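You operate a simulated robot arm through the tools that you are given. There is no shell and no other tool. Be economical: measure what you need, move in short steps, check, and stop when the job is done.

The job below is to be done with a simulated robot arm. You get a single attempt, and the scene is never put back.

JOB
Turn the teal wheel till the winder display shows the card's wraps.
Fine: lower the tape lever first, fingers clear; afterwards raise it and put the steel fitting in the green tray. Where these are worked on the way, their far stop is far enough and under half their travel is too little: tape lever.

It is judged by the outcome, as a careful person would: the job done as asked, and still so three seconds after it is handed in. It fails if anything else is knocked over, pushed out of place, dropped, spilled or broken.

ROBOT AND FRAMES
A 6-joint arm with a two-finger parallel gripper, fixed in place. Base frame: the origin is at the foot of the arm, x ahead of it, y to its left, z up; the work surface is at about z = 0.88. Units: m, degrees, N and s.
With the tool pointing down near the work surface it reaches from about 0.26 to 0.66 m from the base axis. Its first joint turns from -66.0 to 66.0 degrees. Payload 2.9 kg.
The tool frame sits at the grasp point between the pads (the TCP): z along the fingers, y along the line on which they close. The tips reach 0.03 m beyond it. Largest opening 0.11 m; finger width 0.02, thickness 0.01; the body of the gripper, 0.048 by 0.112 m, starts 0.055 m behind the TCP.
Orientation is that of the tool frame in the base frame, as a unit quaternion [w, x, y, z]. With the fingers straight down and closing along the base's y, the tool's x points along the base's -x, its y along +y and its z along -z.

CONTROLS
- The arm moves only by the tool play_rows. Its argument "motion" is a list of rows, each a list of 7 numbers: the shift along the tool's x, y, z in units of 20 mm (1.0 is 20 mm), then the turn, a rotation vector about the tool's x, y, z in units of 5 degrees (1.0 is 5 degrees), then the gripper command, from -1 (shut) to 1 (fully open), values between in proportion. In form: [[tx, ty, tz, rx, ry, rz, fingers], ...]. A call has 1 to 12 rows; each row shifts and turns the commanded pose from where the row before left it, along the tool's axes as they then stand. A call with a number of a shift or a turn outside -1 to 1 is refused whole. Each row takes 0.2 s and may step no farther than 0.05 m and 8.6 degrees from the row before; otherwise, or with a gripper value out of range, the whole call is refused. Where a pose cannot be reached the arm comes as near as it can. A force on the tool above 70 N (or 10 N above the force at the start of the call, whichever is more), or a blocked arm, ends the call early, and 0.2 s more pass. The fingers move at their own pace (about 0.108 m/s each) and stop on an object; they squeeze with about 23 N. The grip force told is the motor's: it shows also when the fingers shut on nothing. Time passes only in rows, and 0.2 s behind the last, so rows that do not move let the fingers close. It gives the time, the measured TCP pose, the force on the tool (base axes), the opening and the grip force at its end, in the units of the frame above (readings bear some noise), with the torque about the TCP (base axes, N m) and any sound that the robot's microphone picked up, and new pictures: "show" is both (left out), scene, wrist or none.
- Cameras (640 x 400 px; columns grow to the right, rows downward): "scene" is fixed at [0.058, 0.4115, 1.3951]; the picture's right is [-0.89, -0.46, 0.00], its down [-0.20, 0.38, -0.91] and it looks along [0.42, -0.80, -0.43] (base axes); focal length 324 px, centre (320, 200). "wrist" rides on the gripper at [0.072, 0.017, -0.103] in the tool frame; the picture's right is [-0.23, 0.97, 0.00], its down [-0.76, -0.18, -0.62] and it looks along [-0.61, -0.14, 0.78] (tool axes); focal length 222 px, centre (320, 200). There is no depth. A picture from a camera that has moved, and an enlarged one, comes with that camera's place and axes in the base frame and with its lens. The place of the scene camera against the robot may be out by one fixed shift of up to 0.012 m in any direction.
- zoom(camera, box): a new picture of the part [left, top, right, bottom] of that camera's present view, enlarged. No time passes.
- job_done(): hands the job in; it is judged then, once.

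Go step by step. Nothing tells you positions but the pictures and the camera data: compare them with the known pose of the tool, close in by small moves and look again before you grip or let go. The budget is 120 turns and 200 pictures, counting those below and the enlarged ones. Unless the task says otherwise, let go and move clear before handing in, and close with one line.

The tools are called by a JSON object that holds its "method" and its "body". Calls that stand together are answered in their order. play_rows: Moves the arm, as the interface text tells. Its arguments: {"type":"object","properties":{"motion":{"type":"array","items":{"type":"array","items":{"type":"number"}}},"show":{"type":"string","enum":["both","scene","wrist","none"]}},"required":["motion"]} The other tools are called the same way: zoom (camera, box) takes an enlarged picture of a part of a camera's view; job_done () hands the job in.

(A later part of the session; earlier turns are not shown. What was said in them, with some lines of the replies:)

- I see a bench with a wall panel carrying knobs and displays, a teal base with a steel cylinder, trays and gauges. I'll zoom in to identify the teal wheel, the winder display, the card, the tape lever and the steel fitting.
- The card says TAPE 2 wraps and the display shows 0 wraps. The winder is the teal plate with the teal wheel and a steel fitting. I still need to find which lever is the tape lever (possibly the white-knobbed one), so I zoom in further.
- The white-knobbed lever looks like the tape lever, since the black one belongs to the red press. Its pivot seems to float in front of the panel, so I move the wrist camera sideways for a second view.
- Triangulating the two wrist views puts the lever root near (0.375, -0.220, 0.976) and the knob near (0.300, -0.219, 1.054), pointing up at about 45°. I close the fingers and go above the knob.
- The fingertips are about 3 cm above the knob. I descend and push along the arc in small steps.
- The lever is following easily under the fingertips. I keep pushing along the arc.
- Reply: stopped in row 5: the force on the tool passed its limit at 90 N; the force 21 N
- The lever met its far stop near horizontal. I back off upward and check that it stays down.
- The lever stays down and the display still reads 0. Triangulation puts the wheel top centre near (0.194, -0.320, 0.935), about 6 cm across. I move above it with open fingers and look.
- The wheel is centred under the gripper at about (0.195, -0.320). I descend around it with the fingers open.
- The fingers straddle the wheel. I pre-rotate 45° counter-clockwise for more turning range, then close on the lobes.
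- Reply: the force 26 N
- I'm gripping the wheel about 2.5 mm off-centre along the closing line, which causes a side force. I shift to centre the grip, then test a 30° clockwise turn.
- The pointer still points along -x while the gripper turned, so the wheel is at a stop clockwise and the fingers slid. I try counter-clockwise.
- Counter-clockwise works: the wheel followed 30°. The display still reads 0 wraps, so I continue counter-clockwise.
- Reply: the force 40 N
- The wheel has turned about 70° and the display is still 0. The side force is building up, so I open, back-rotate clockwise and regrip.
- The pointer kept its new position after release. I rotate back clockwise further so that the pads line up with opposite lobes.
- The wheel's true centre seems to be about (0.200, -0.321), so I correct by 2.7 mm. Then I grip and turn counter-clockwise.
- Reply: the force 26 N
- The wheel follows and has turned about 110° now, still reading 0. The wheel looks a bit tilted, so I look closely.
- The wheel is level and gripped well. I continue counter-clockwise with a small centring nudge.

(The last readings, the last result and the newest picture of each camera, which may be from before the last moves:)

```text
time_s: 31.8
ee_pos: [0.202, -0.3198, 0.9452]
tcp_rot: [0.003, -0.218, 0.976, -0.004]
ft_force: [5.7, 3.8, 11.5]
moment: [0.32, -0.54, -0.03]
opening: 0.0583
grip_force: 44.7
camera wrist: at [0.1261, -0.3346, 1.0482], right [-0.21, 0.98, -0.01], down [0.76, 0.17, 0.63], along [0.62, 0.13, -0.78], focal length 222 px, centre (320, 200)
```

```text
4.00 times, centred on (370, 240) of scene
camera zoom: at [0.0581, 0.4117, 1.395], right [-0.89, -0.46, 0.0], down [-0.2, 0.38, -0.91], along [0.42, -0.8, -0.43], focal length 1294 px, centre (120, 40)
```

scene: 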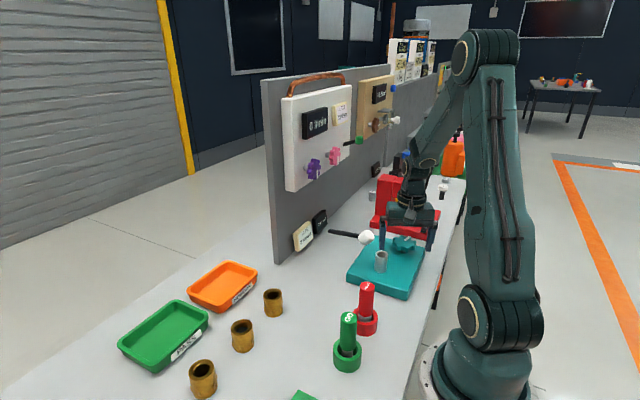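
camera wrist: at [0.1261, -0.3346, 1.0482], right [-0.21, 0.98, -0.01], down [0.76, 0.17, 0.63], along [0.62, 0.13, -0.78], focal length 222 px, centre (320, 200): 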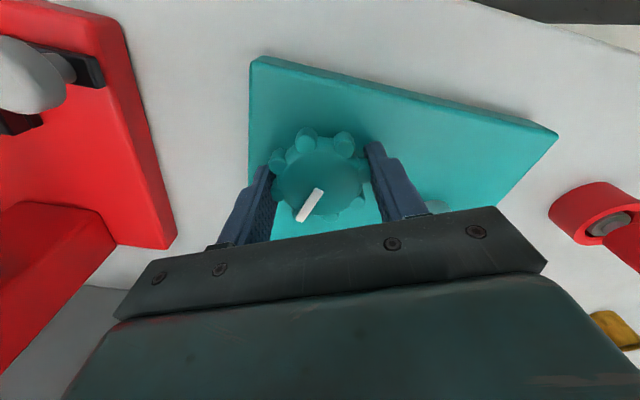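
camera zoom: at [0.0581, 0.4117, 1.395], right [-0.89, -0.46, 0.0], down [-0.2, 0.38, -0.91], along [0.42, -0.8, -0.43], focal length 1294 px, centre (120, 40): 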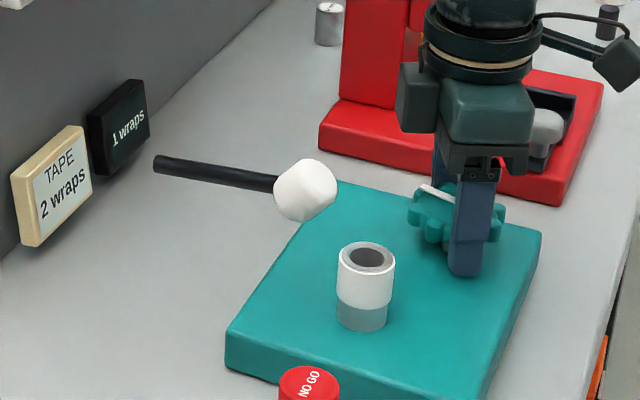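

The display now shows 1 wrap and tape is visible on the fitting. I continue counter-clockwise, checking the display.

{"method": "play_rows", "body": {"motion": [[0, 0, 0, 0, 0, -1, -1], [0, 0, 0, 0, 0, -1, -1], [0, 0, 0, 0, 0, -1, -1], [0, 0, 0, 0, 0, -1, -1], [0, 0, 0, 0, 0, -1, -1], [0, 0, 0, 0, 0, -1, -1]], "show": "none"}}

{"method": "zoom", "body": {"camera": "scene", "box": [290, 190, 450, 290]}}

{"method": "play_rows", "body": {"motion": [[0, 0, 0, 0, 0, -1, -1], [0, 0, 0, 0, 0, -1, -1], [0, 0, 0, 0, 0, -1, -1], [0, 0, 0, 0, 0, -1, -1], [0, 0, 0, 0, 0, -1, -1], [0, 0, 0, 0, 0, -1, -1]], "show": "wrist"}}

{"method": "zoom", "body": {"camera": "scene", "box": [290, 190, 450, 290]}}

```text
time_s: 33.2
ee_pos: [0.2004, -0.3198, 0.9444]
tcp_rot: [0.001, -0.462, 0.887, -0.004]
ft_force: [4.8, -10.1, -4.5]
moment: [0.87, -0.25, -0.03]
opening: 0.0583
grip_force: 44.7
```

```text
4.00 times, centred on (370, 240) of scene
camera zoom: at [0.0582, 0.4111, 1.3952], right [-0.89, -0.46, 0.0], down [-0.2, 0.38, -0.9], along [0.42, -0.8, -0.43], focal length 1294 px, centre (120, 40)
```

zoom: 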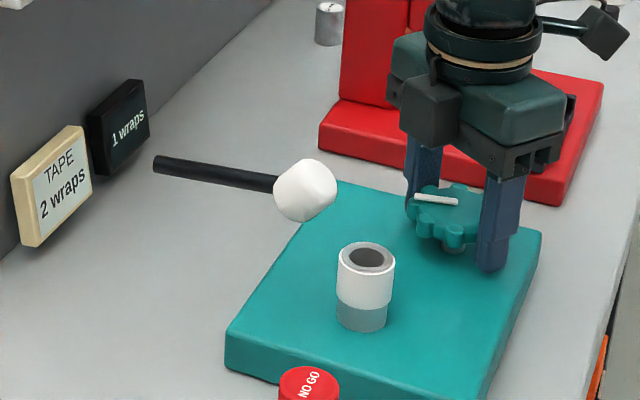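

```text
time_s: 34.6
ee_pos: [0.1999, -0.3197, 0.9445]
tcp_rot: [0.002, -0.676, 0.737, -0.005]
ft_force: [6.2, -9.3, -6.9]
moment: [0.58, 0.6, 0.04]
opening: 0.0582
grip_force: 44.8
camera wrist: at [0.1757, -0.3899, 1.0488], right [-0.95, 0.31, -0.01], down [0.24, 0.75, 0.62], along [0.2, 0.59, -0.78], focal length 222 px, centre (320, 200)
```

wrist: 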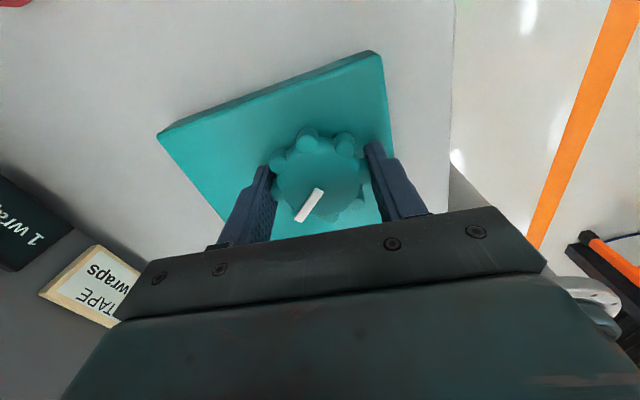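

```text
4.00 times, centred on (370, 240) of scene
camera zoom: at [0.0583, 0.4111, 1.3952], right [-0.89, -0.46, 0.0], down [-0.2, 0.38, -0.9], along [0.42, -0.8, -0.43], focal length 1294 px, centre (120, 40)
```

zoom: 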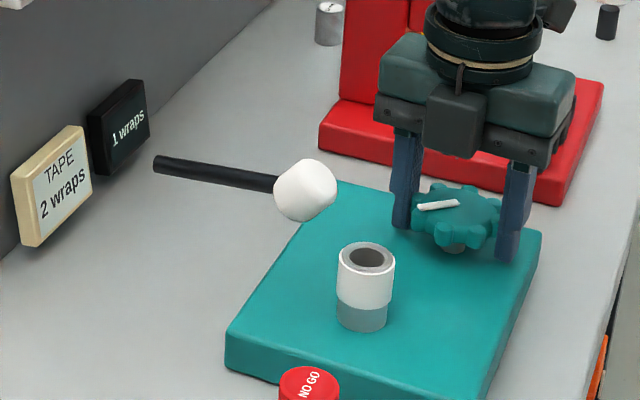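

The wheel is at about 220° and the display still shows 1. I release and rotate back 135° clockwise (a multiple of the lobe spacing) to regrip.

{"method": "play_rows", "body": {"motion": [[0, 0, 0, 0, 0, 0, 1], [0, 0, 0, 0, 0, 0, 1], [0, 0, 0, 0, 0, 1, 1], [0, 0, 0, 0, 0, 1, 1], [0, 0, 0, 0, 0, 1, 1], [0, 0, 0, 0, 0, 1, 1], [0, 0, 0, 0, 0, 1, 1], [0, 0, 0, 0, 0, 1, 1], [0, 0, 0, 0, 0, 1, 1], [0, 0, 0, 0, 0, 1, 1], [0, 0, 0, 0, 0, 1, 1], [0, 0, 0, 0, 0, 1, 1]], "show": "none"}}

{"method": "play_rows", "body": {"motion": [[0, 0, 0, 0, 0, 1, 1], [0, 0, 0, 0, 0, 1, 1], [0, 0, 0, 0, 0, 1, 1], [0, 0, 0, 0, 0, 1, 1], [0, 0, 0, 0, 0, 1, 1], [0, 0, 0, 0, 0, 1, 1], [0, 0, 0, 0, 0, 1, 1], [0, 0, 0, 0, 0, 1, 1], [0, 0, 0, 0, 0, 1, 1], [0, 0, 0, 0, 0, 1, 1], [0, 0, 0, 0, 0, 1, 1]], "show": "none"}}

{"method": "play_rows", "body": {"motion": [[0, 0, 0, 0, 0, 1, 1], [0, 0, 0, 0, 0, 1, 1], [0, 0, 0, 0, 0, 1, 1], [0, 0, 0, 0, 0, 1, 1], [0, 0, 0, 0, 0, 1, 1], [0, 0, 0, 0, 0, 1, 1], [0, 0, 0, 0, 0, 0, 0], [0, 0, 0, 0, 0, 0, -1], [0, 0, 0, 0, 0, 0, -1], [0, 0, 0, 0, 0, 0, -1]], "show": "wrist"}}

{"method": "zoom", "body": {"camera": "scene", "box": [290, 190, 450, 290]}}

```text
time_s: 37.2
ee_pos: [0.2013, -0.3201, 0.945]
tcp_rot: [0.003, -0.3, 0.954, -0.004]
ft_force: [-0.8, -0.6, 0.9]
moment: [0.05, 0.0, -0.01]
opening: 0.1097
grip_force: 0.0
```

```text
time_s: 39.6
ee_pos: [0.2, -0.3199, 0.9447]
tcp_rot: [0.004, 0.175, 0.985, -0.002]
ft_force: [0.4, 0.6, -0.5]
moment: [0.01, 0.02, -0.03]
opening: 0.1101
grip_force: 0.0
```

```text
time_s: 41.8
ee_pos: [0.1996, -0.32, 0.9439]
tcp_rot: [0.005, 0.422, 0.907, -0.001]
ft_force: [5.0, 3.3, -2.0]
moment: [-0.14, 0.18, -0.01]
opening: 0.0599
grip_force: 44.5
camera wrist: at [0.1652, -0.2531, 1.048], right [0.89, 0.45, 0.0], down [0.35, -0.69, 0.63], along [0.29, -0.56, -0.78], focal length 222 px, centre (320, 200)
```

wrist: 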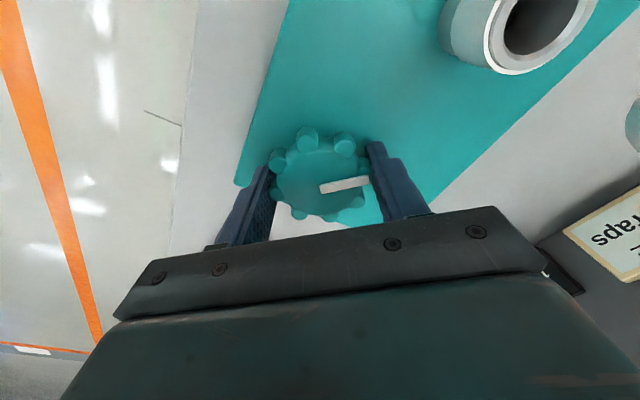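

```text
4.00 times, centred on (370, 240) of scene
camera zoom: at [0.0582, 0.4116, 1.395], right [-0.89, -0.46, 0.0], down [-0.2, 0.38, -0.91], along [0.42, -0.8, -0.43], focal length 1294 px, centre (120, 40)
```

zoom: 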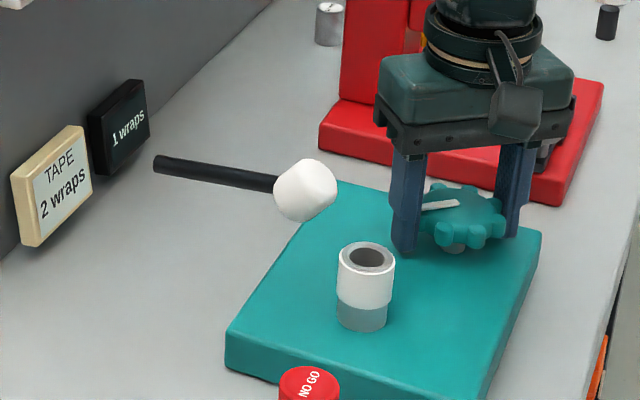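

I've regripped with low side force. I turn on in short steps, checking the display each time.

{"method": "play_rows", "body": {"motion": [[0, 0, 0, 0, 0, -1, -1], [0, 0, 0, 0, 0, -1, -1], [0, 0, 0, 0, 0, -1, -1], [0, 0, 0, 0, 0, -1, -1]], "show": "none"}}

{"method": "zoom", "body": {"camera": "scene", "box": [290, 190, 450, 290]}}

{"method": "play_rows", "body": {"motion": [[0, 0, 0, 0, 0, -1, -1], [0, 0, 0, 0, 0, -1, -1], [0, 0, 0, 0, 0, -1, -1], [0, 0, 0, 0, 0, -1, -1]], "show": "none"}}

{"method": "zoom", "body": {"camera": "scene", "box": [290, 190, 450, 290]}}

```text
time_s: 42.8
ee_pos: [0.1996, -0.3192, 0.9455]
tcp_rot: [0.005, 0.258, 0.966, -0.002]
ft_force: [7.2, -1.2, 0.5]
moment: [1.43, 0.01, -0.01]
opening: 0.0596
grip_force: 45.7
```

```text
4.00 times, centred on (370, 240) of scene
camera zoom: at [0.0582, 0.4114, 1.3951], right [-0.89, -0.46, 0.0], down [-0.2, 0.38, -0.91], along [0.42, -0.8, -0.43], focal length 1294 px, centre (120, 40)
```

zoom: 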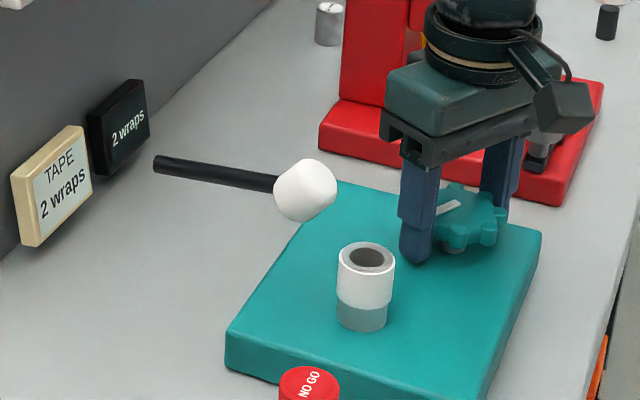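

```text
time_s: 43.8
ee_pos: [0.1996, -0.3207, 0.9432]
tcp_rot: [0.005, 0.085, 0.996, -0.003]
ft_force: [6.3, -1.7, -2.1]
moment: [1.22, -0.84, 0.0]
opening: 0.0597
grip_force: 45.0
```

```text
4.00 times, centred on (370, 240) of scene
camera zoom: at [0.0582, 0.4114, 1.3951], right [-0.89, -0.46, 0.0], down [-0.2, 0.38, -0.91], along [0.42, -0.8, -0.43], focal length 1294 px, centre (120, 40)
```

zoom: 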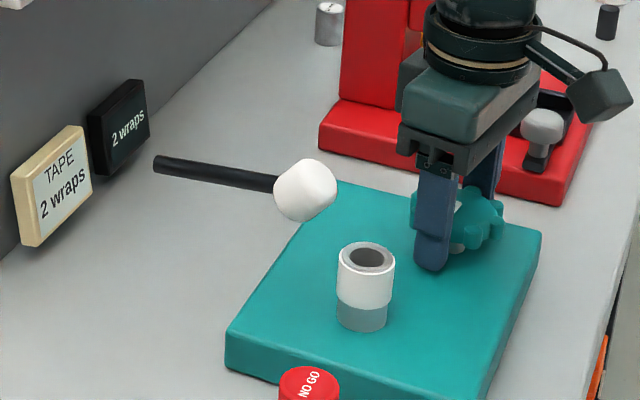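

The display reads 2 wraps with the wheel at about 260°, well inside the 2-wrap band. I release, lift straight up and square the tool.

{"method": "play_rows", "body": {"motion": [[0, 0, 0, 0, 0, 0, 1], [0, 0, 0, 0, 0, 0, 1], [0, 0, 0, 0, 0, 0, 1], [0, 0, -1, 0, 0, 0, 1], [0, 0, -1, 0, 0, 0, 1], [0, 0, -1, 0, 0, 0, 1], [0, 0, -1, 0, 0, 0, 1], [0, 0, -1, 0, 0, 0, 1], [0, 0, -1, 0, 0, -1, 1], [0, 0, -1, 0, 0, -1, 1], [0, 0, -1, 0, 0, 0, 1]]}}

{"method": "zoom", "body": {"camera": "scene", "box": [290, 190, 450, 290]}}

```text
time_s: 46.2
ee_pos: [0.1984, -0.3201, 1.1043]
tcp_rot: [0.003, -0.001, 1.0, -0.003]
ft_force: [0.8, 0.6, -0.3]
moment: [0.01, 0.02, 0.02]
opening: 0.1099
grip_force: 0.0
camera wrist: at [0.1248, -0.3023, 1.2078], right [0.23, 0.97, 0.0], down [0.76, -0.17, 0.63], along [0.61, -0.15, -0.78], focal length 222 px, centre (320, 200)
```

scene: 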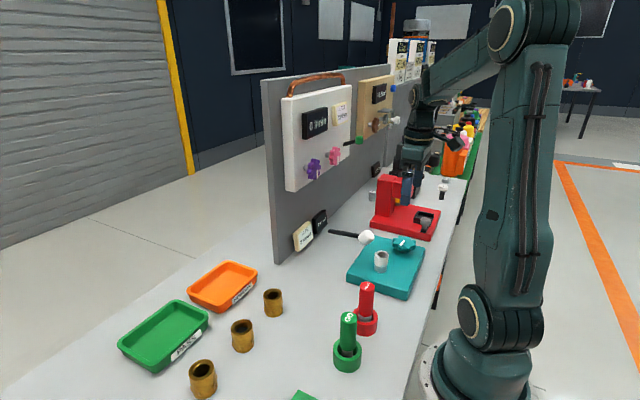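
wrist: 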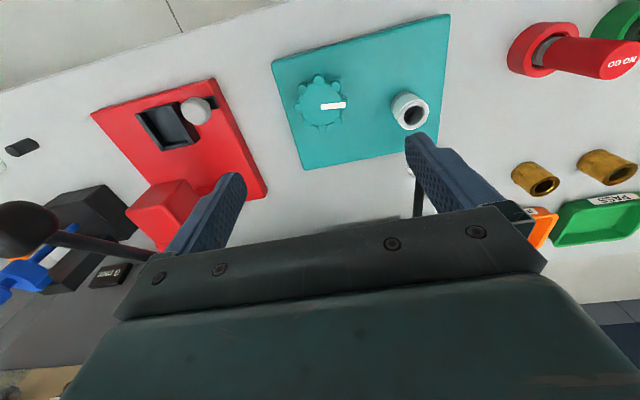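

```text
4.00 times, centred on (370, 240) of scene
camera zoom: at [0.058, 0.4115, 1.395], right [-0.89, -0.46, 0.0], down [-0.2, 0.38, -0.91], along [0.42, -0.8, -0.43], focal length 1294 px, centre (120, 40)
```

zoom: 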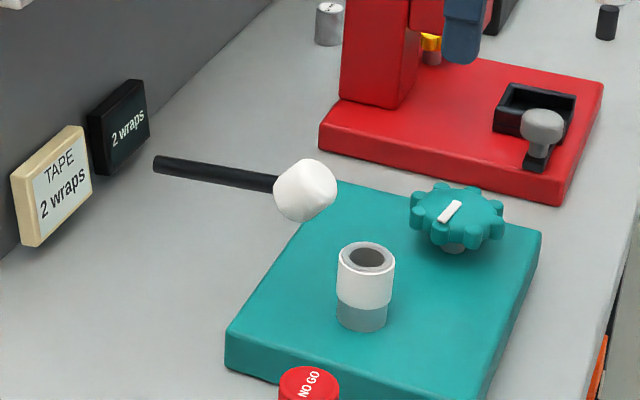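

The display holds at 2 wraps. I go above the lever knob to grip it across y and swing it up.

{"method": "play_rows", "body": {"motion": [[-0.57, 0.83, 0, 0, 0, 0, 1], [-0.57, 0.83, 0, 0, 0, 0, 1], [-0.57, 0.83, 0, 0, 0, 0, 1], [-0.57, 0.83, 0, 0, 0, 0, 1], [-0.57, 0.83, 0, 0, 0, 0, 1], [-0.57, 0.83, 0, 0, 0, 0, 0.4]]}}

{"method": "zoom", "body": {"camera": "scene", "box": [290, 170, 450, 270]}}

```text
time_s: 47.6
ee_pos: [0.2664, -0.2201, 1.1028]
tcp_rot: [0.004, 0.0, 1.0, -0.003]
ft_force: [0.3, -0.5, -0.2]
moment: [-0.02, -0.03, -0.04]
opening: 0.0768
grip_force: 0.1
camera wrist: at [0.193, -0.2024, 1.2065], right [0.23, 0.97, 0.0], down [0.76, -0.17, 0.63], along [0.61, -0.15, -0.78], focal length 222 px, centre (320, 200)
```

scene: 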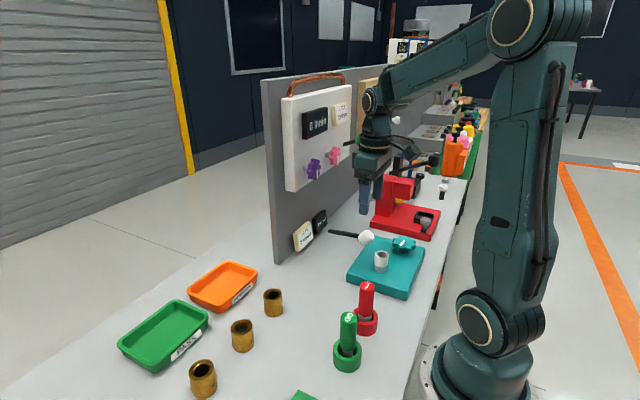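
wrist: 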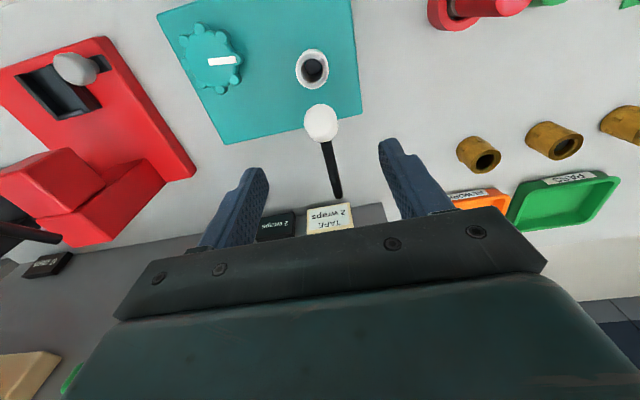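

```text
4.00 times, centred on (370, 220) of scene
camera zoom: at [0.0581, 0.4115, 1.395], right [-0.89, -0.46, 0.0], down [-0.2, 0.38, -0.91], along [0.42, -0.8, -0.43], focal length 1294 px, centre (120, 120)
```

zoom: 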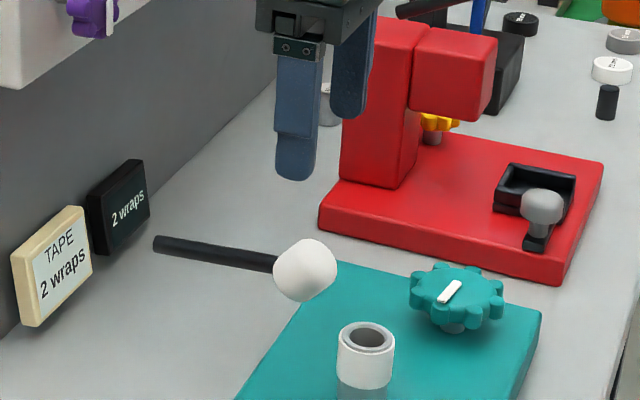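

The knob checks out at about (0.269, -0.220, 0.985). I descend around it and close.

{"method": "play_rows", "body": {"motion": [[0, 0, 1, 0, 0, 0, 0.4], [0, 0, 1, 0, 0, 0, 0.4], [0, 0, 1, 0, 0, 0, 0.4], [0, 0, 1, 0, 0, 0, 0.4], [0, 0, 1, 0, 0, 0, 0.4], [-0.1, 0, 0.7, 0, 0, 0, 0.4], [0, 0, 0, 0, 0, 0, -0.2], [0, 0, 0, 0, 0, 0, -0.6], [0, 0, 0, 0, 0, 0, -0.6]]}}

{"method": "zoom", "body": {"camera": "scene", "box": [290, 170, 450, 270]}}

```text
time_s: 49.6
ee_pos: [0.2714, -0.2192, 0.9909]
tcp_rot: [0.003, -0.001, 1.0, -0.002]
ft_force: [2.3, 5.5, -2.7]
moment: [0.03, 0.2, -0.06]
opening: 0.0312
grip_force: 44.7
camera wrist: at [0.197, -0.2026, 1.0938], right [0.23, 0.97, 0.0], down [0.76, -0.17, 0.63], along [0.61, -0.14, -0.78], focal length 222 px, centre (320, 200)
```

scene: 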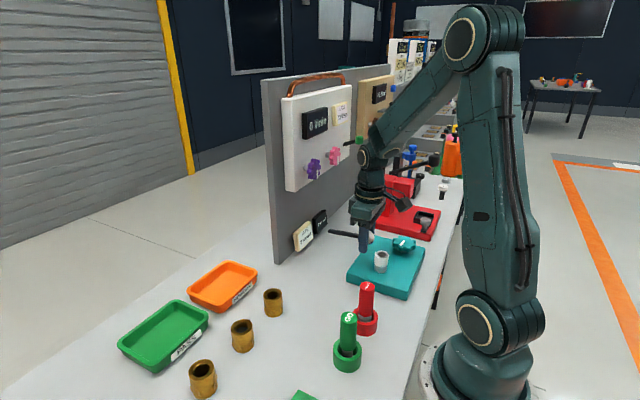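
wrist: 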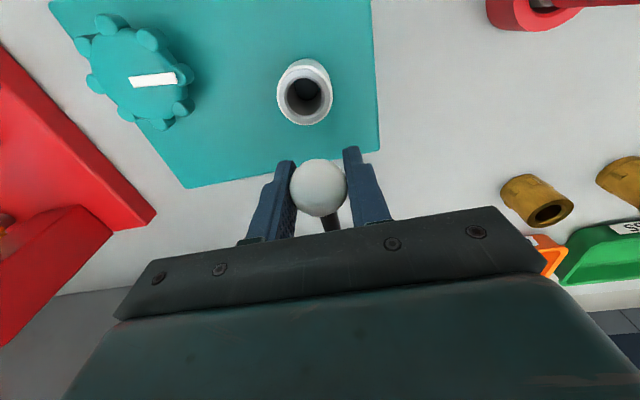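

```text
4.00 times, centred on (370, 220) of scene
camera zoom: at [0.0582, 0.4116, 1.395], right [-0.89, -0.46, 0.0], down [-0.2, 0.38, -0.91], along [0.42, -0.8, -0.43], focal length 1294 px, centre (120, 120)
```

zoom: 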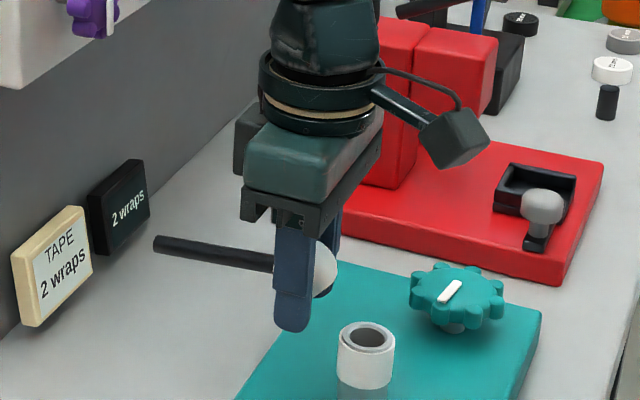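

The knob is gripped. I raise it along the arc in small steps.

{"method": "play_rows", "body": {"motion": [[-0.1, 0, -0.65, 0, 0, 0, -0.6], [-0.175, 0, -0.635, 0, 0, 0, -0.6], [-0.25, 0, -0.605, 0, 0, 0, -0.6], [-0.325, 0, -0.575, 0, 0, 0, -0.6], [-0.395, 0, -0.53, 0, 0, 0, -0.6]], "show": "scene"}}

{"method": "zoom", "body": {"camera": "scene", "box": [290, 150, 450, 250]}}

```text
time_s: 50.8
ee_pos: [0.2925, -0.219, 1.0509]
tcp_rot: [0.002, 0.001, 1.0, -0.002]
ft_force: [-14.9, -1.3, -5.5]
moment: [0.04, 1.34, 0.01]
opening: 0.0311
grip_force: 45.4
```

scene: 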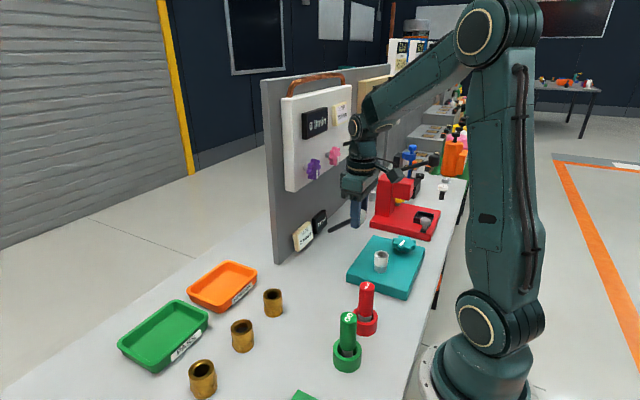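

```text
4.00 times, centred on (370, 200) of scene
camera zoom: at [0.0577, 0.4114, 1.3951], right [-0.89, -0.46, 0.0], down [-0.2, 0.38, -0.91], along [0.42, -0.8, -0.43], focal length 1294 px, centre (120, 200)
```

zoom: 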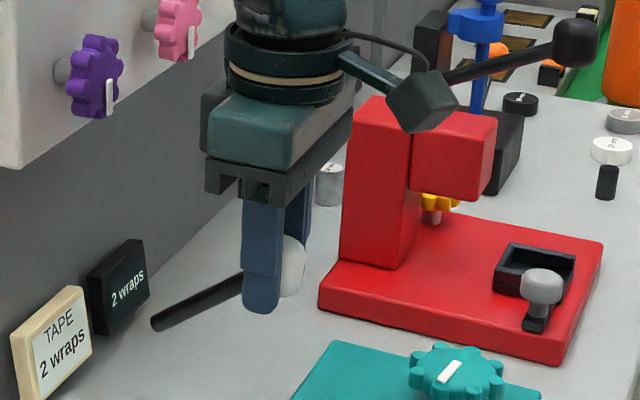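

The lever is rising well. I make a last short step to the up stop.

{"method": "play_rows", "body": {"motion": [[-0.35, 0, -0.5, 0, 0, 0, -0.6], [-0.2, 0, -0.2, 0, 0, 0, -0.6]], "show": "none"}}

{"method": "play_rows", "body": {"motion": [[0, 0, 0, 0, 0, 0, 0.2], [0, 0, 0, 0, 0, 0, 0.4], [0, 0, 0, 0, 0, 0, 0.4], [0, 0, -1, 0, 0, 0, 0.4], [0, 0, -1, 0, 0, 0, 0.4], [0, 0, -1, 0, 0, 0, 0.4], [0, 0, -1, 0, 0, 0, 0.4]]}}

{"method": "zoom", "body": {"camera": "scene", "box": [290, 150, 450, 250]}}

```text
time_s: 51.4
ee_pos: [0.3022, -0.2203, 1.0614]
tcp_rot: [0.001, 0.002, 1.0, -0.001]
ft_force: [-16.4, -9.5, -32.5]
moment: [-0.08, 0.01, 0.0]
opening: 0.031
grip_force: 45.0
```

```text
time_s: 53.0
ee_pos: [0.3038, -0.2194, 1.1444]
tcp_rot: [0.004, 0.0, 1.0, -0.003]
ft_force: [-0.3, 0.5, -0.1]
moment: [-0.03, 0.01, 0.0]
opening: 0.0773
grip_force: 0.0
camera wrist: at [0.23, -0.2023, 1.2469], right [0.23, 0.97, 0.0], down [0.76, -0.17, 0.63], along [0.61, -0.15, -0.78], focal length 222 px, centre (320, 200)
```

scene: 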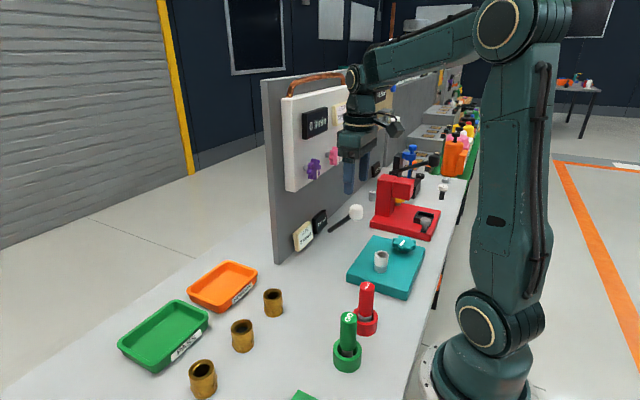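
wrist: 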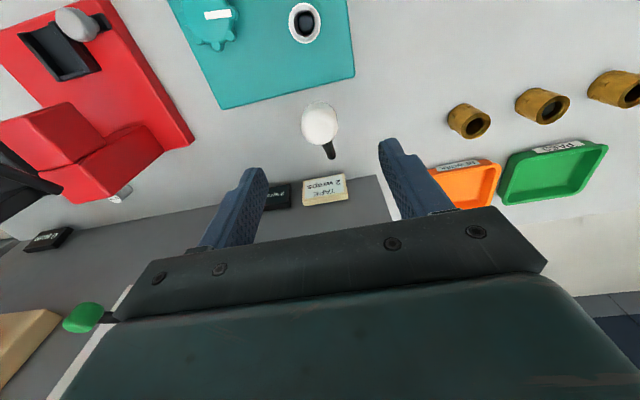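

```text
4.00 times, centred on (370, 200) of scene
camera zoom: at [0.058, 0.4115, 1.395], right [-0.89, -0.46, 0.0], down [-0.2, 0.38, -0.91], along [0.42, -0.8, -0.43], focal length 1294 px, centre (120, 200)
```

zoom: 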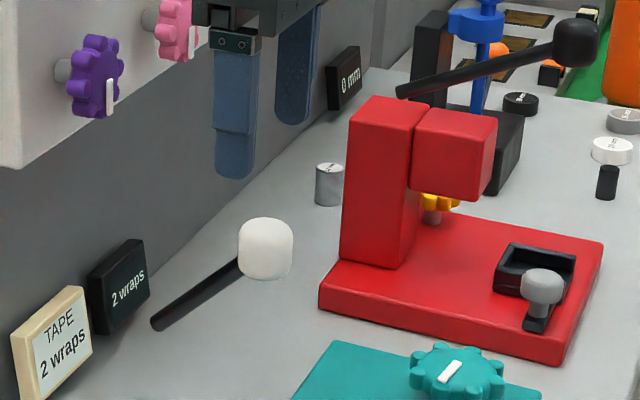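

The lever is fully up again and the display holds 2 wraps. The steel fitting's top centre is at about (0.225, -0.2185, 0.951), base about 0.903. I move above it with the fingers moderately open.

{"method": "play_rows", "body": {"motion": [[0.99, 0, 0, 0, 0, 0, 0.4], [0.99, 0, 0, 0, 0, 0, 0.4], [0.99, 0, 0, 0, 0, 0, 0.2], [0.98, 0.03, 0, 0, 0, 0, 0.2], [0, 0, 1, 0, 0, 0, 0.2], [0, 0, 1, 0, 0, 0, 0.2], [0, 0, 1, 0, 0, 0, 0.2], [0, 0, 1, 0, 0, 0, 0.2], [0, 0, 1, 0, 0, 0, 0.2]]}}

{"method": "zoom", "body": {"camera": "scene", "box": [310, 190, 450, 280]}}

```text
time_s: 55.0
ee_pos: [0.2287, -0.2178, 1.0452]
tcp_rot: [0.003, 0.001, 1.0, -0.002]
ft_force: [0.1, 0.6, 0.0]
moment: [0.02, 0.0, -0.06]
opening: 0.0659
grip_force: 0.0
camera wrist: at [0.1541, -0.201, 1.1479], right [0.23, 0.97, 0.0], down [0.76, -0.17, 0.63], along [0.61, -0.15, -0.78], focal length 222 px, centre (320, 200)
```

scene: 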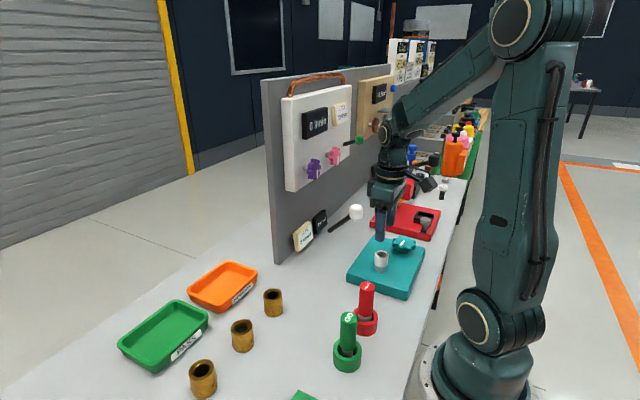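
wrist: 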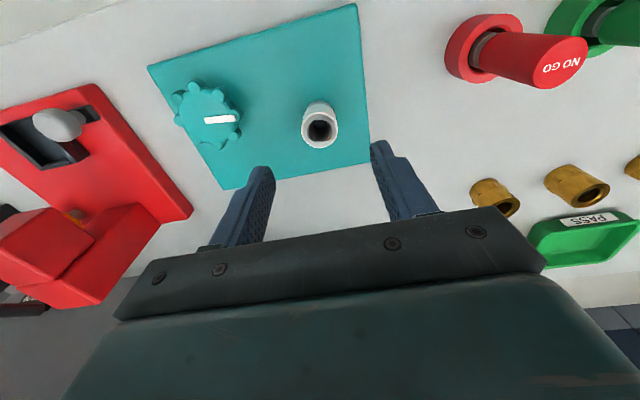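

```text
4.44 times, centred on (380, 235) of scene
camera zoom: at [0.0581, 0.4115, 1.3951], right [-0.89, -0.46, 0.0], down [-0.2, 0.38, -0.91], along [0.42, -0.8, -0.43], focal length 1438 px, centre (53, 44)
```

zoom: 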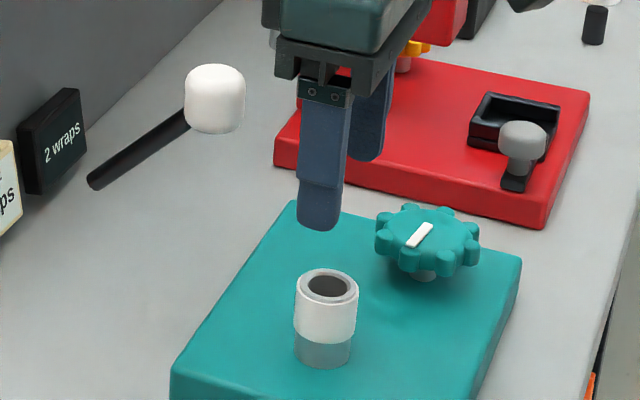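

The fitting is right below at about (0.228, -0.220). I descend around it to z = 0.94 and close.

{"method": "play_rows", "body": {"motion": [[0, -0.08, 1, 0, 0, 0, 0.2], [0, 0, 1, 0, 0, 0, 0.2], [0, 0, 1, 0, 0, 0, 0.2], [0, 0, 1, 0, 0, 0, 0.2], [0, 0, 0.8, 0, 0, 0, 0.2], [0, 0, 0.4, 0, 0, 0, 0.2], [0, 0, 0, 0, 0, 0, -0.3], [0, 0, 0, 0, 0, 0, -0.7], [0, 0, 0, 0, 0, 0, -0.7]]}}

{"method": "zoom", "body": {"camera": "scene", "box": [310, 190, 450, 280]}}

```text
time_s: 57.0
ee_pos: [0.2282, -0.2224, 0.9404]
tcp_rot: [0.003, 0.0, 1.0, -0.004]
ft_force: [0.1, -0.4, 0.9]
moment: [0.01, 0.01, 0.01]
opening: 0.0292
grip_force: 22.8
camera wrist: at [0.1538, -0.2043, 1.0437], right [0.23, 0.97, 0.0], down [0.76, -0.17, 0.63], along [0.61, -0.15, -0.78], focal length 222 px, centre (320, 200)
```

scene: 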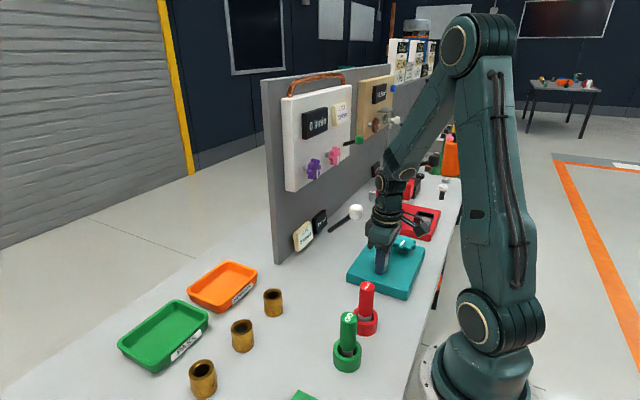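
wrist: 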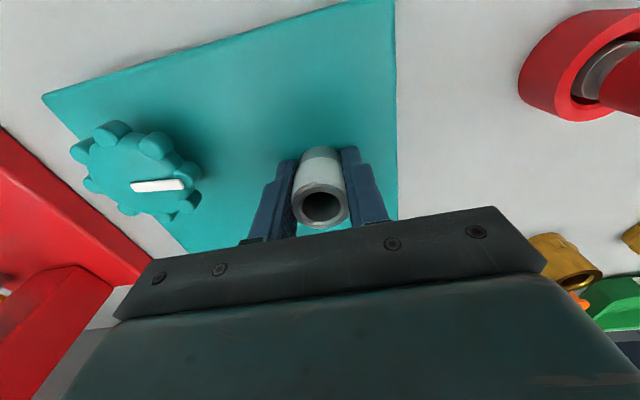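

```text
4.44 times, centred on (380, 235) of scene
camera zoom: at [0.0581, 0.4115, 1.3951], right [-0.89, -0.46, 0.0], down [-0.2, 0.38, -0.91], along [0.42, -0.8, -0.43], focal length 1438 px, centre (53, 44)
```

zoom: 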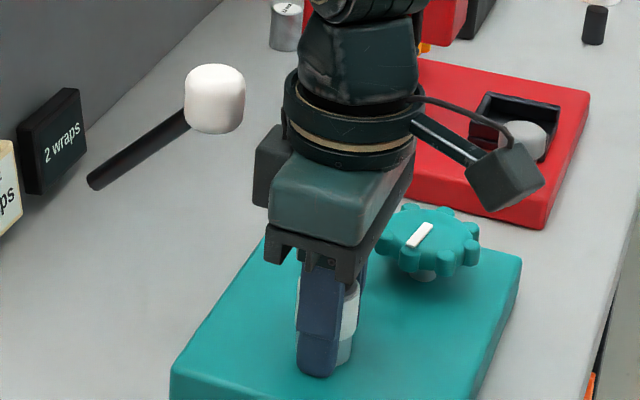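

The fitting is gripped (2.9 cm opening). I lift it straight up and check.

{"method": "play_rows", "body": {"motion": [[0, 0, -0.3, 0, 0, 0, -0.7], [0, 0, -0.6, 0, 0, 0, -0.7], [0, 0, -0.8, 0, 0, 0, -0.7], [0, 0, -1, 0, 0, 0, -0.7], [0, 0, -1, 0, 0, 0, -0.7], [0, 0, -1, 0, 0, 0, -0.7], [0, 0, -1, 0, 0, 0, -0.7], [0, 0, -1, 0, 0, 0, -0.7]]}}

{"method": "zoom", "body": {"camera": "scene", "box": [290, 170, 450, 280]}}

```text
time_s: 58.8
ee_pos: [0.2259, -0.2219, 1.0744]
tcp_rot: [0.004, -0.001, 1.0, -0.003]
ft_force: [0.3, 0.4, -0.8]
moment: [0.0, 0.01, -0.01]
opening: 0.0295
grip_force: 23.3
camera wrist: at [0.152, -0.2033, 1.1782], right [0.23, 0.97, 0.0], down [0.76, -0.17, 0.63], along [0.61, -0.15, -0.78], focal length 222 px, centre (320, 200)
```

scene: 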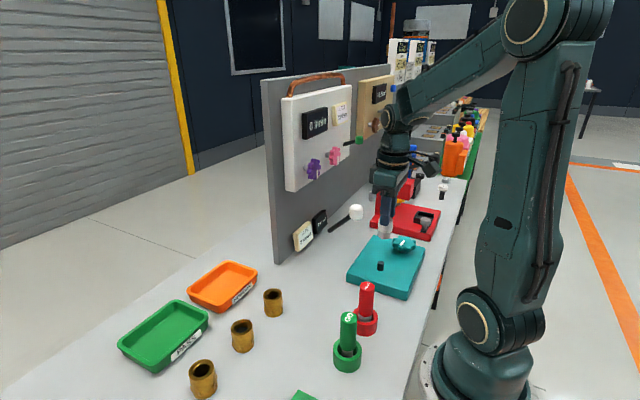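
wrist: 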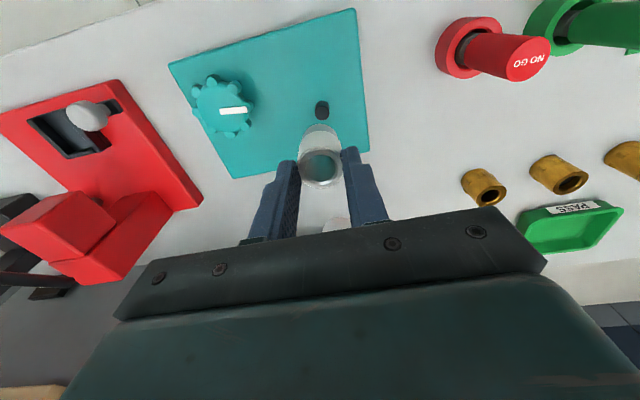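

```text
3.64 times, centred on (370, 225) of scene
camera zoom: at [0.058, 0.4115, 1.395], right [-0.89, -0.46, 0.0], down [-0.2, 0.38, -0.91], along [0.42, -0.8, -0.43], focal length 1176 px, centre (138, 109)
```

zoom: 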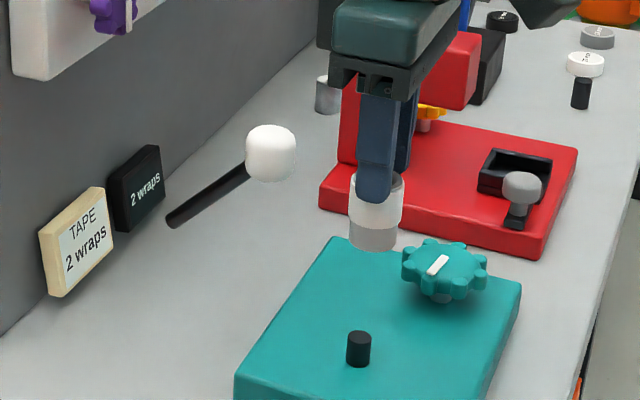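

The fitting is off its peg and held firmly. I carry it high towards the green tray, centred at about (0.52, 0.15), keeping clear of the lever.

{"method": "play_rows", "body": {"motion": [[0, 0, -1, 0, 0, 0, -0.7], [0, 0, -1, 0, 0, 0, -0.7], [0, 0, -0.5, 0, 0, 0, -0.7], [0, 1, 0, 0, 0, 0, -0.7], [0, 1, 0, 0, 0, 0, -0.7], [0, 1, 0, 0, 0, 0, -0.7], [-0.92, 0.975, 0, 0, 0, 0, -0.7], [-0.92, 0.975, 0, 0, 0, 0, -0.7], [-0.92, 0.975, 0, 0, 0, 0, -0.7], [-0.92, 0.975, 0, 0, 0, 0, -0.7], [-0.92, 0.975, 0, 0, 0, 0, -0.7], [-0.92, 0.975, 0, 0, 0, 0, -0.7]], "show": "none"}}

{"method": "play_rows", "body": {"motion": [[-0.92, 0.975, 0, 0, 0, 0, -0.7], [-0.92, 0.975, 0, 0, 0, 0, -0.7], [-0.92, 0.975, 0, 0, 0, 0, -0.7], [-0.92, 0.975, 0, 0, 0, 0, -0.7], [-0.92, 0.975, 0, 0, 0, 0, -0.7], [-0.92, 0.975, 0, 0, 0, 0, -0.7], [-0.92, 0.975, 0, 0, 0, 0, -0.7], [-0.92, 0.975, 0, 0, 0, 0, -0.7], [-0.92, 0.975, 0, 0, 0, 0, -0.7], [-0.92, 0.975, 0, 0, 0, 0, -0.7]]}}

```text
time_s: 61.4
ee_pos: [0.3359, -0.0418, 1.124]
tcp_rot: [0.003, 0.001, 1.0, -0.003]
ft_force: [0.7, 0.7, 0.3]
moment: [-0.04, 0.02, 0.0]
opening: 0.0291
grip_force: 23.1
```

```text
time_s: 63.6
ee_pos: [0.5206, 0.1531, 1.123]
tcp_rot: [0.003, 0.0, 1.0, -0.003]
ft_force: [-0.6, -0.1, -0.9]
moment: [0.0, -0.02, 0.0]
opening: 0.029
grip_force: 22.9
camera wrist: at [0.4468, 0.1708, 1.2271], right [0.23, 0.97, 0.0], down [0.76, -0.17, 0.63], along [0.61, -0.15, -0.78], focal length 222 px, centre (320, 200)
```

scene: 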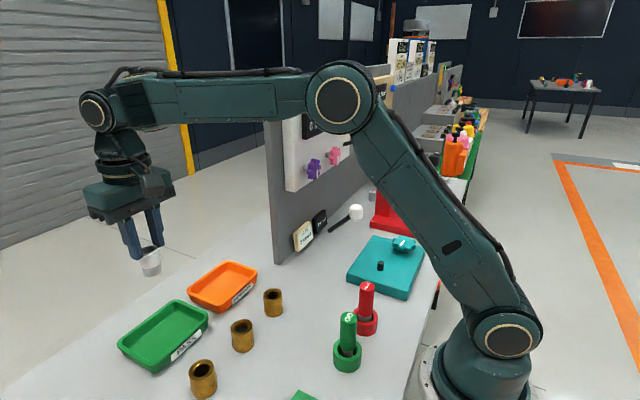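
wrist: 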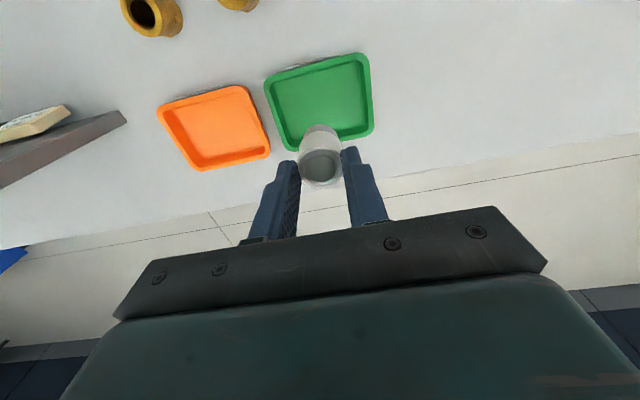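

The tray floor centre is at about (0.53, 0.15). I nudge over it and descend to just above the floor.

{"method": "play_rows", "body": {"motion": [[-0.4, -0.15, 1, 0, 0, 0, -0.7], [0, 0, 1, 0, 0, 0, -0.7], [0, 0, 1, 0, 0, 0, -0.7], [0, 0, 1, 0, 0, 0, -0.7], [0, 0, 1, 0, 0, 0, -0.7], [0, 0, 1, 0, 0, 0, -0.7], [0, 0, 1, 0, 0, 0, -0.7], [0, 0, 1, 0, 0, 0, -0.7]]}}

{"method": "zoom", "body": {"camera": "scene", "box": [100, 250, 260, 390]}}

```text
time_s: 65.4
ee_pos: [0.5284, 0.1472, 0.9634]
tcp_rot: [0.004, 0.0, 1.0, -0.003]
ft_force: [0.1, 0.2, -0.6]
moment: [0.0, 0.0, 0.01]
opening: 0.029
grip_force: 23.0
camera wrist: at [0.4548, 0.1648, 1.0669], right [0.23, 0.97, 0.0], down [0.76, -0.17, 0.63], along [0.61, -0.15, -0.78], focal length 222 px, centre (320, 200)
```

scene: 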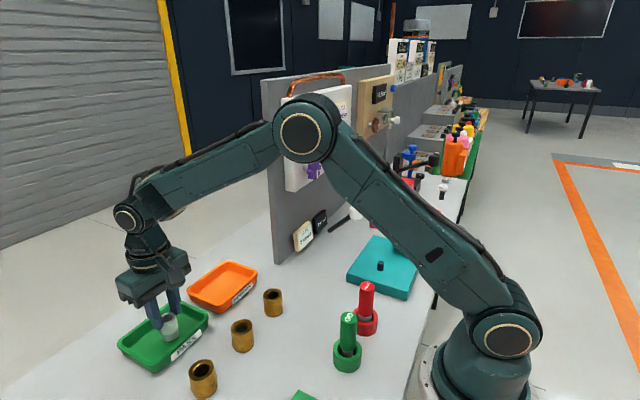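
wrist: 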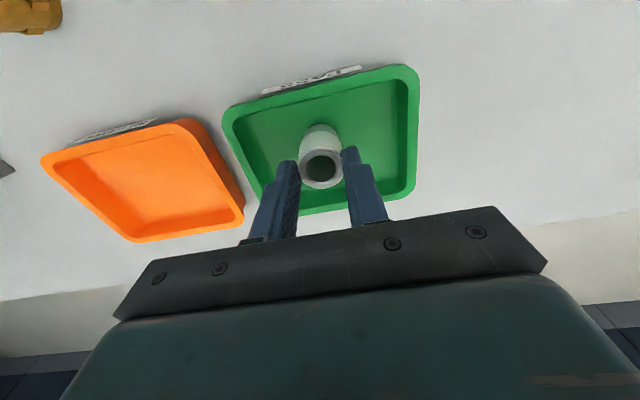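

```text
2.86 times, centred on (180, 320) of scene
camera zoom: at [0.0581, 0.4115, 1.395], right [-0.89, -0.46, 0.0], down [-0.2, 0.38, -0.91], along [0.42, -0.8, -0.43], focal length 924 px, centre (720, -143)
```

zoom: 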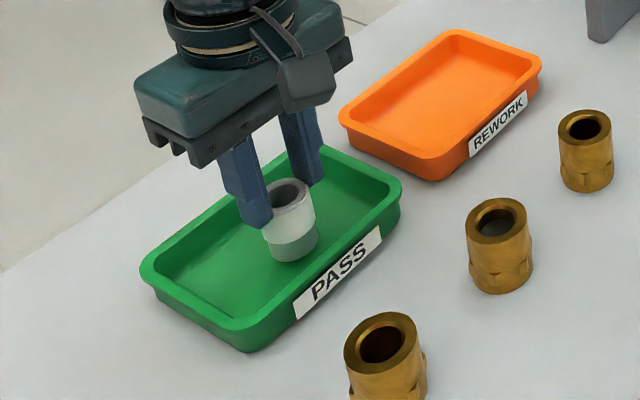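

The fitting is over the tray middle. I lower it gently the last few centimetres.

{"method": "play_rows", "body": {"motion": [[0, 0, 0.5, 0, 0, 0, -0.7], [0, 0, 0.5, 0, 0, 0, -0.7], [0, 0, 0.4, 0, 0, 0, -0.7], [0, 0, 0.15, 0, 0, 0, -0.7]], "show": "none"}}

{"method": "zoom", "body": {"camera": "scene", "box": [110, 270, 230, 380]}}

```text
time_s: 66.4
ee_pos: [0.5292, 0.1477, 0.9337]
tcp_rot: [0.006, 0.0, 1.0, -0.003]
ft_force: [2.7, 2.0, 18.0]
moment: [0.28, -0.12, -0.04]
opening: 0.0292
grip_force: 23.2
```

```text
3.64 times, centred on (170, 325) of scene
camera zoom: at [0.0578, 0.4114, 1.3951], right [-0.89, -0.46, 0.0], down [-0.2, 0.38, -0.91], along [0.42, -0.8, -0.43], focal length 1176 px, centre (866, -254)
```

zoom: 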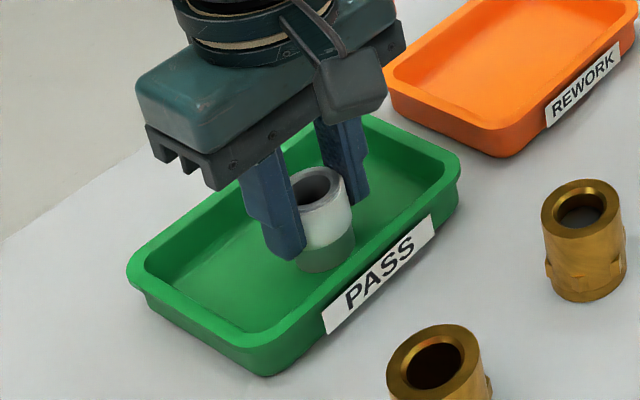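

The fitting is resting on the tray floor (about 18 N). I ease up slightly, open partway and rise clear.

{"method": "play_rows", "body": {"motion": [[0, 0, -0.08, 0, 0, 0, -0.7], [0, 0, 0, 0, 0, 0, -0.2], [0, 0, 0, 0, 0, 0, 0.1], [0, 0, 0, 0, 0, 0, 0.1], [0, 0, -0.5, 0, 0, 0, 0.1], [0, 0, -1, 0, 0, 0, 0.1], [0, 0, -1, 0, 0, 0, 0.1], [0, 0, -1, 0, 0, 0, 0.1], [0, 0, -1, 0, 0, 0, 0.1], [0, 0, -1, 0, 0, 0, 0.1], [0, 0, -1, 0, 0, 0, 0.1], [0, 0, -1, 0, 0, 0, 0.1]]}}

{"method": "zoom", "body": {"camera": "scene", "box": [110, 270, 230, 380]}}

{"method": "zoom", "body": {"camera": "scene", "box": [280, 180, 440, 290]}}

```text
time_s: 69.0
ee_pos: [0.528, 0.1487, 1.0861]
tcp_rot: [0.003, 0.0, 1.0, -0.003]
ft_force: [-0.6, 0.8, -0.3]
moment: [0.01, 0.01, -0.02]
opening: 0.0603
grip_force: 0.1
camera wrist: at [0.4546, 0.1672, 1.1891], right [0.23, 0.97, 0.0], down [0.76, -0.17, 0.63], along [0.61, -0.15, -0.78], focal length 222 px, centre (320, 200)
```

scene: 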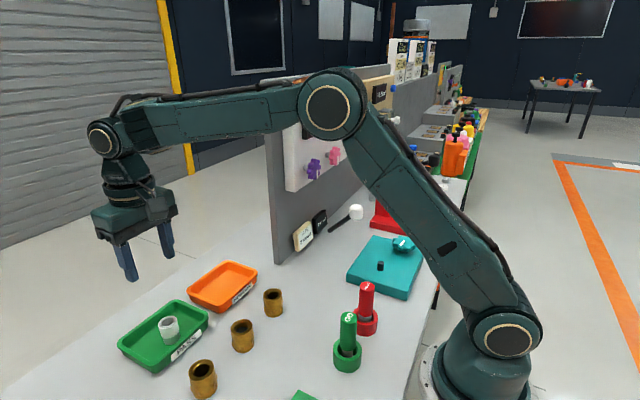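
wrist: 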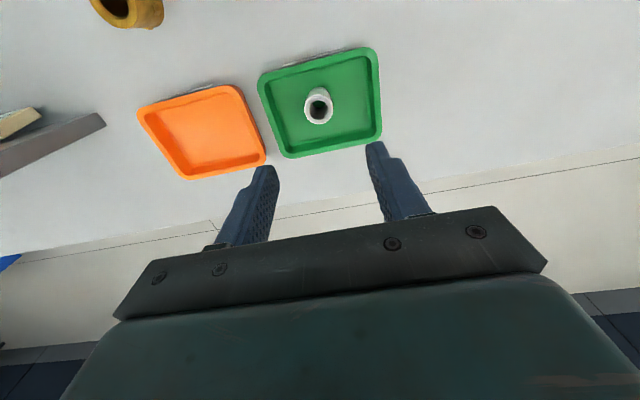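

```text
3.64 times, centred on (170, 325) of scene
camera zoom: at [0.058, 0.4115, 1.3951], right [-0.89, -0.46, 0.0], down [-0.2, 0.38, -0.91], along [0.42, -0.8, -0.43], focal length 1176 px, centre (866, -254)
```

zoom: 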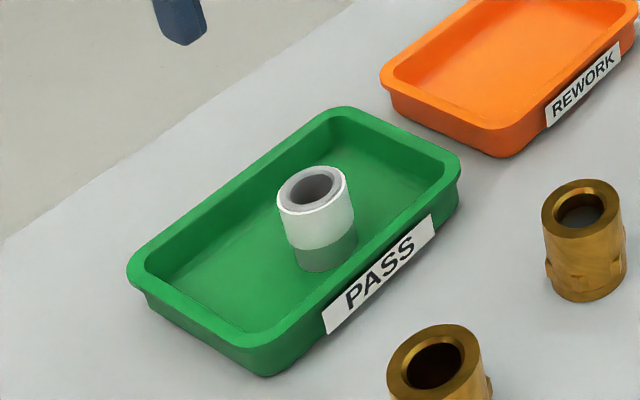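

```text
3.64 times, centred on (360, 235) of scene
camera zoom: at [0.058, 0.4115, 1.3951], right [-0.89, -0.46, 0.0], down [-0.2, 0.38, -0.91], along [0.42, -0.8, -0.43], focal length 1176 px, centre (174, 73)
```

zoom: 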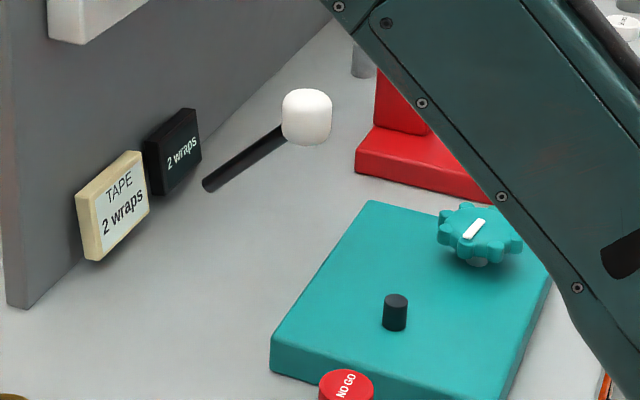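

The fitting stands in the green tray, the display reads 2 wraps, the lever is up and the gripper is clear. I'm handing the job in.

{"method": "job_done", "body": {}}

```text
The job is handed in.
```

The display reads 2 wraps as the card asks, the tape lever was lowered first and is now raised again, and the taped steel fitting stands in the green tray.
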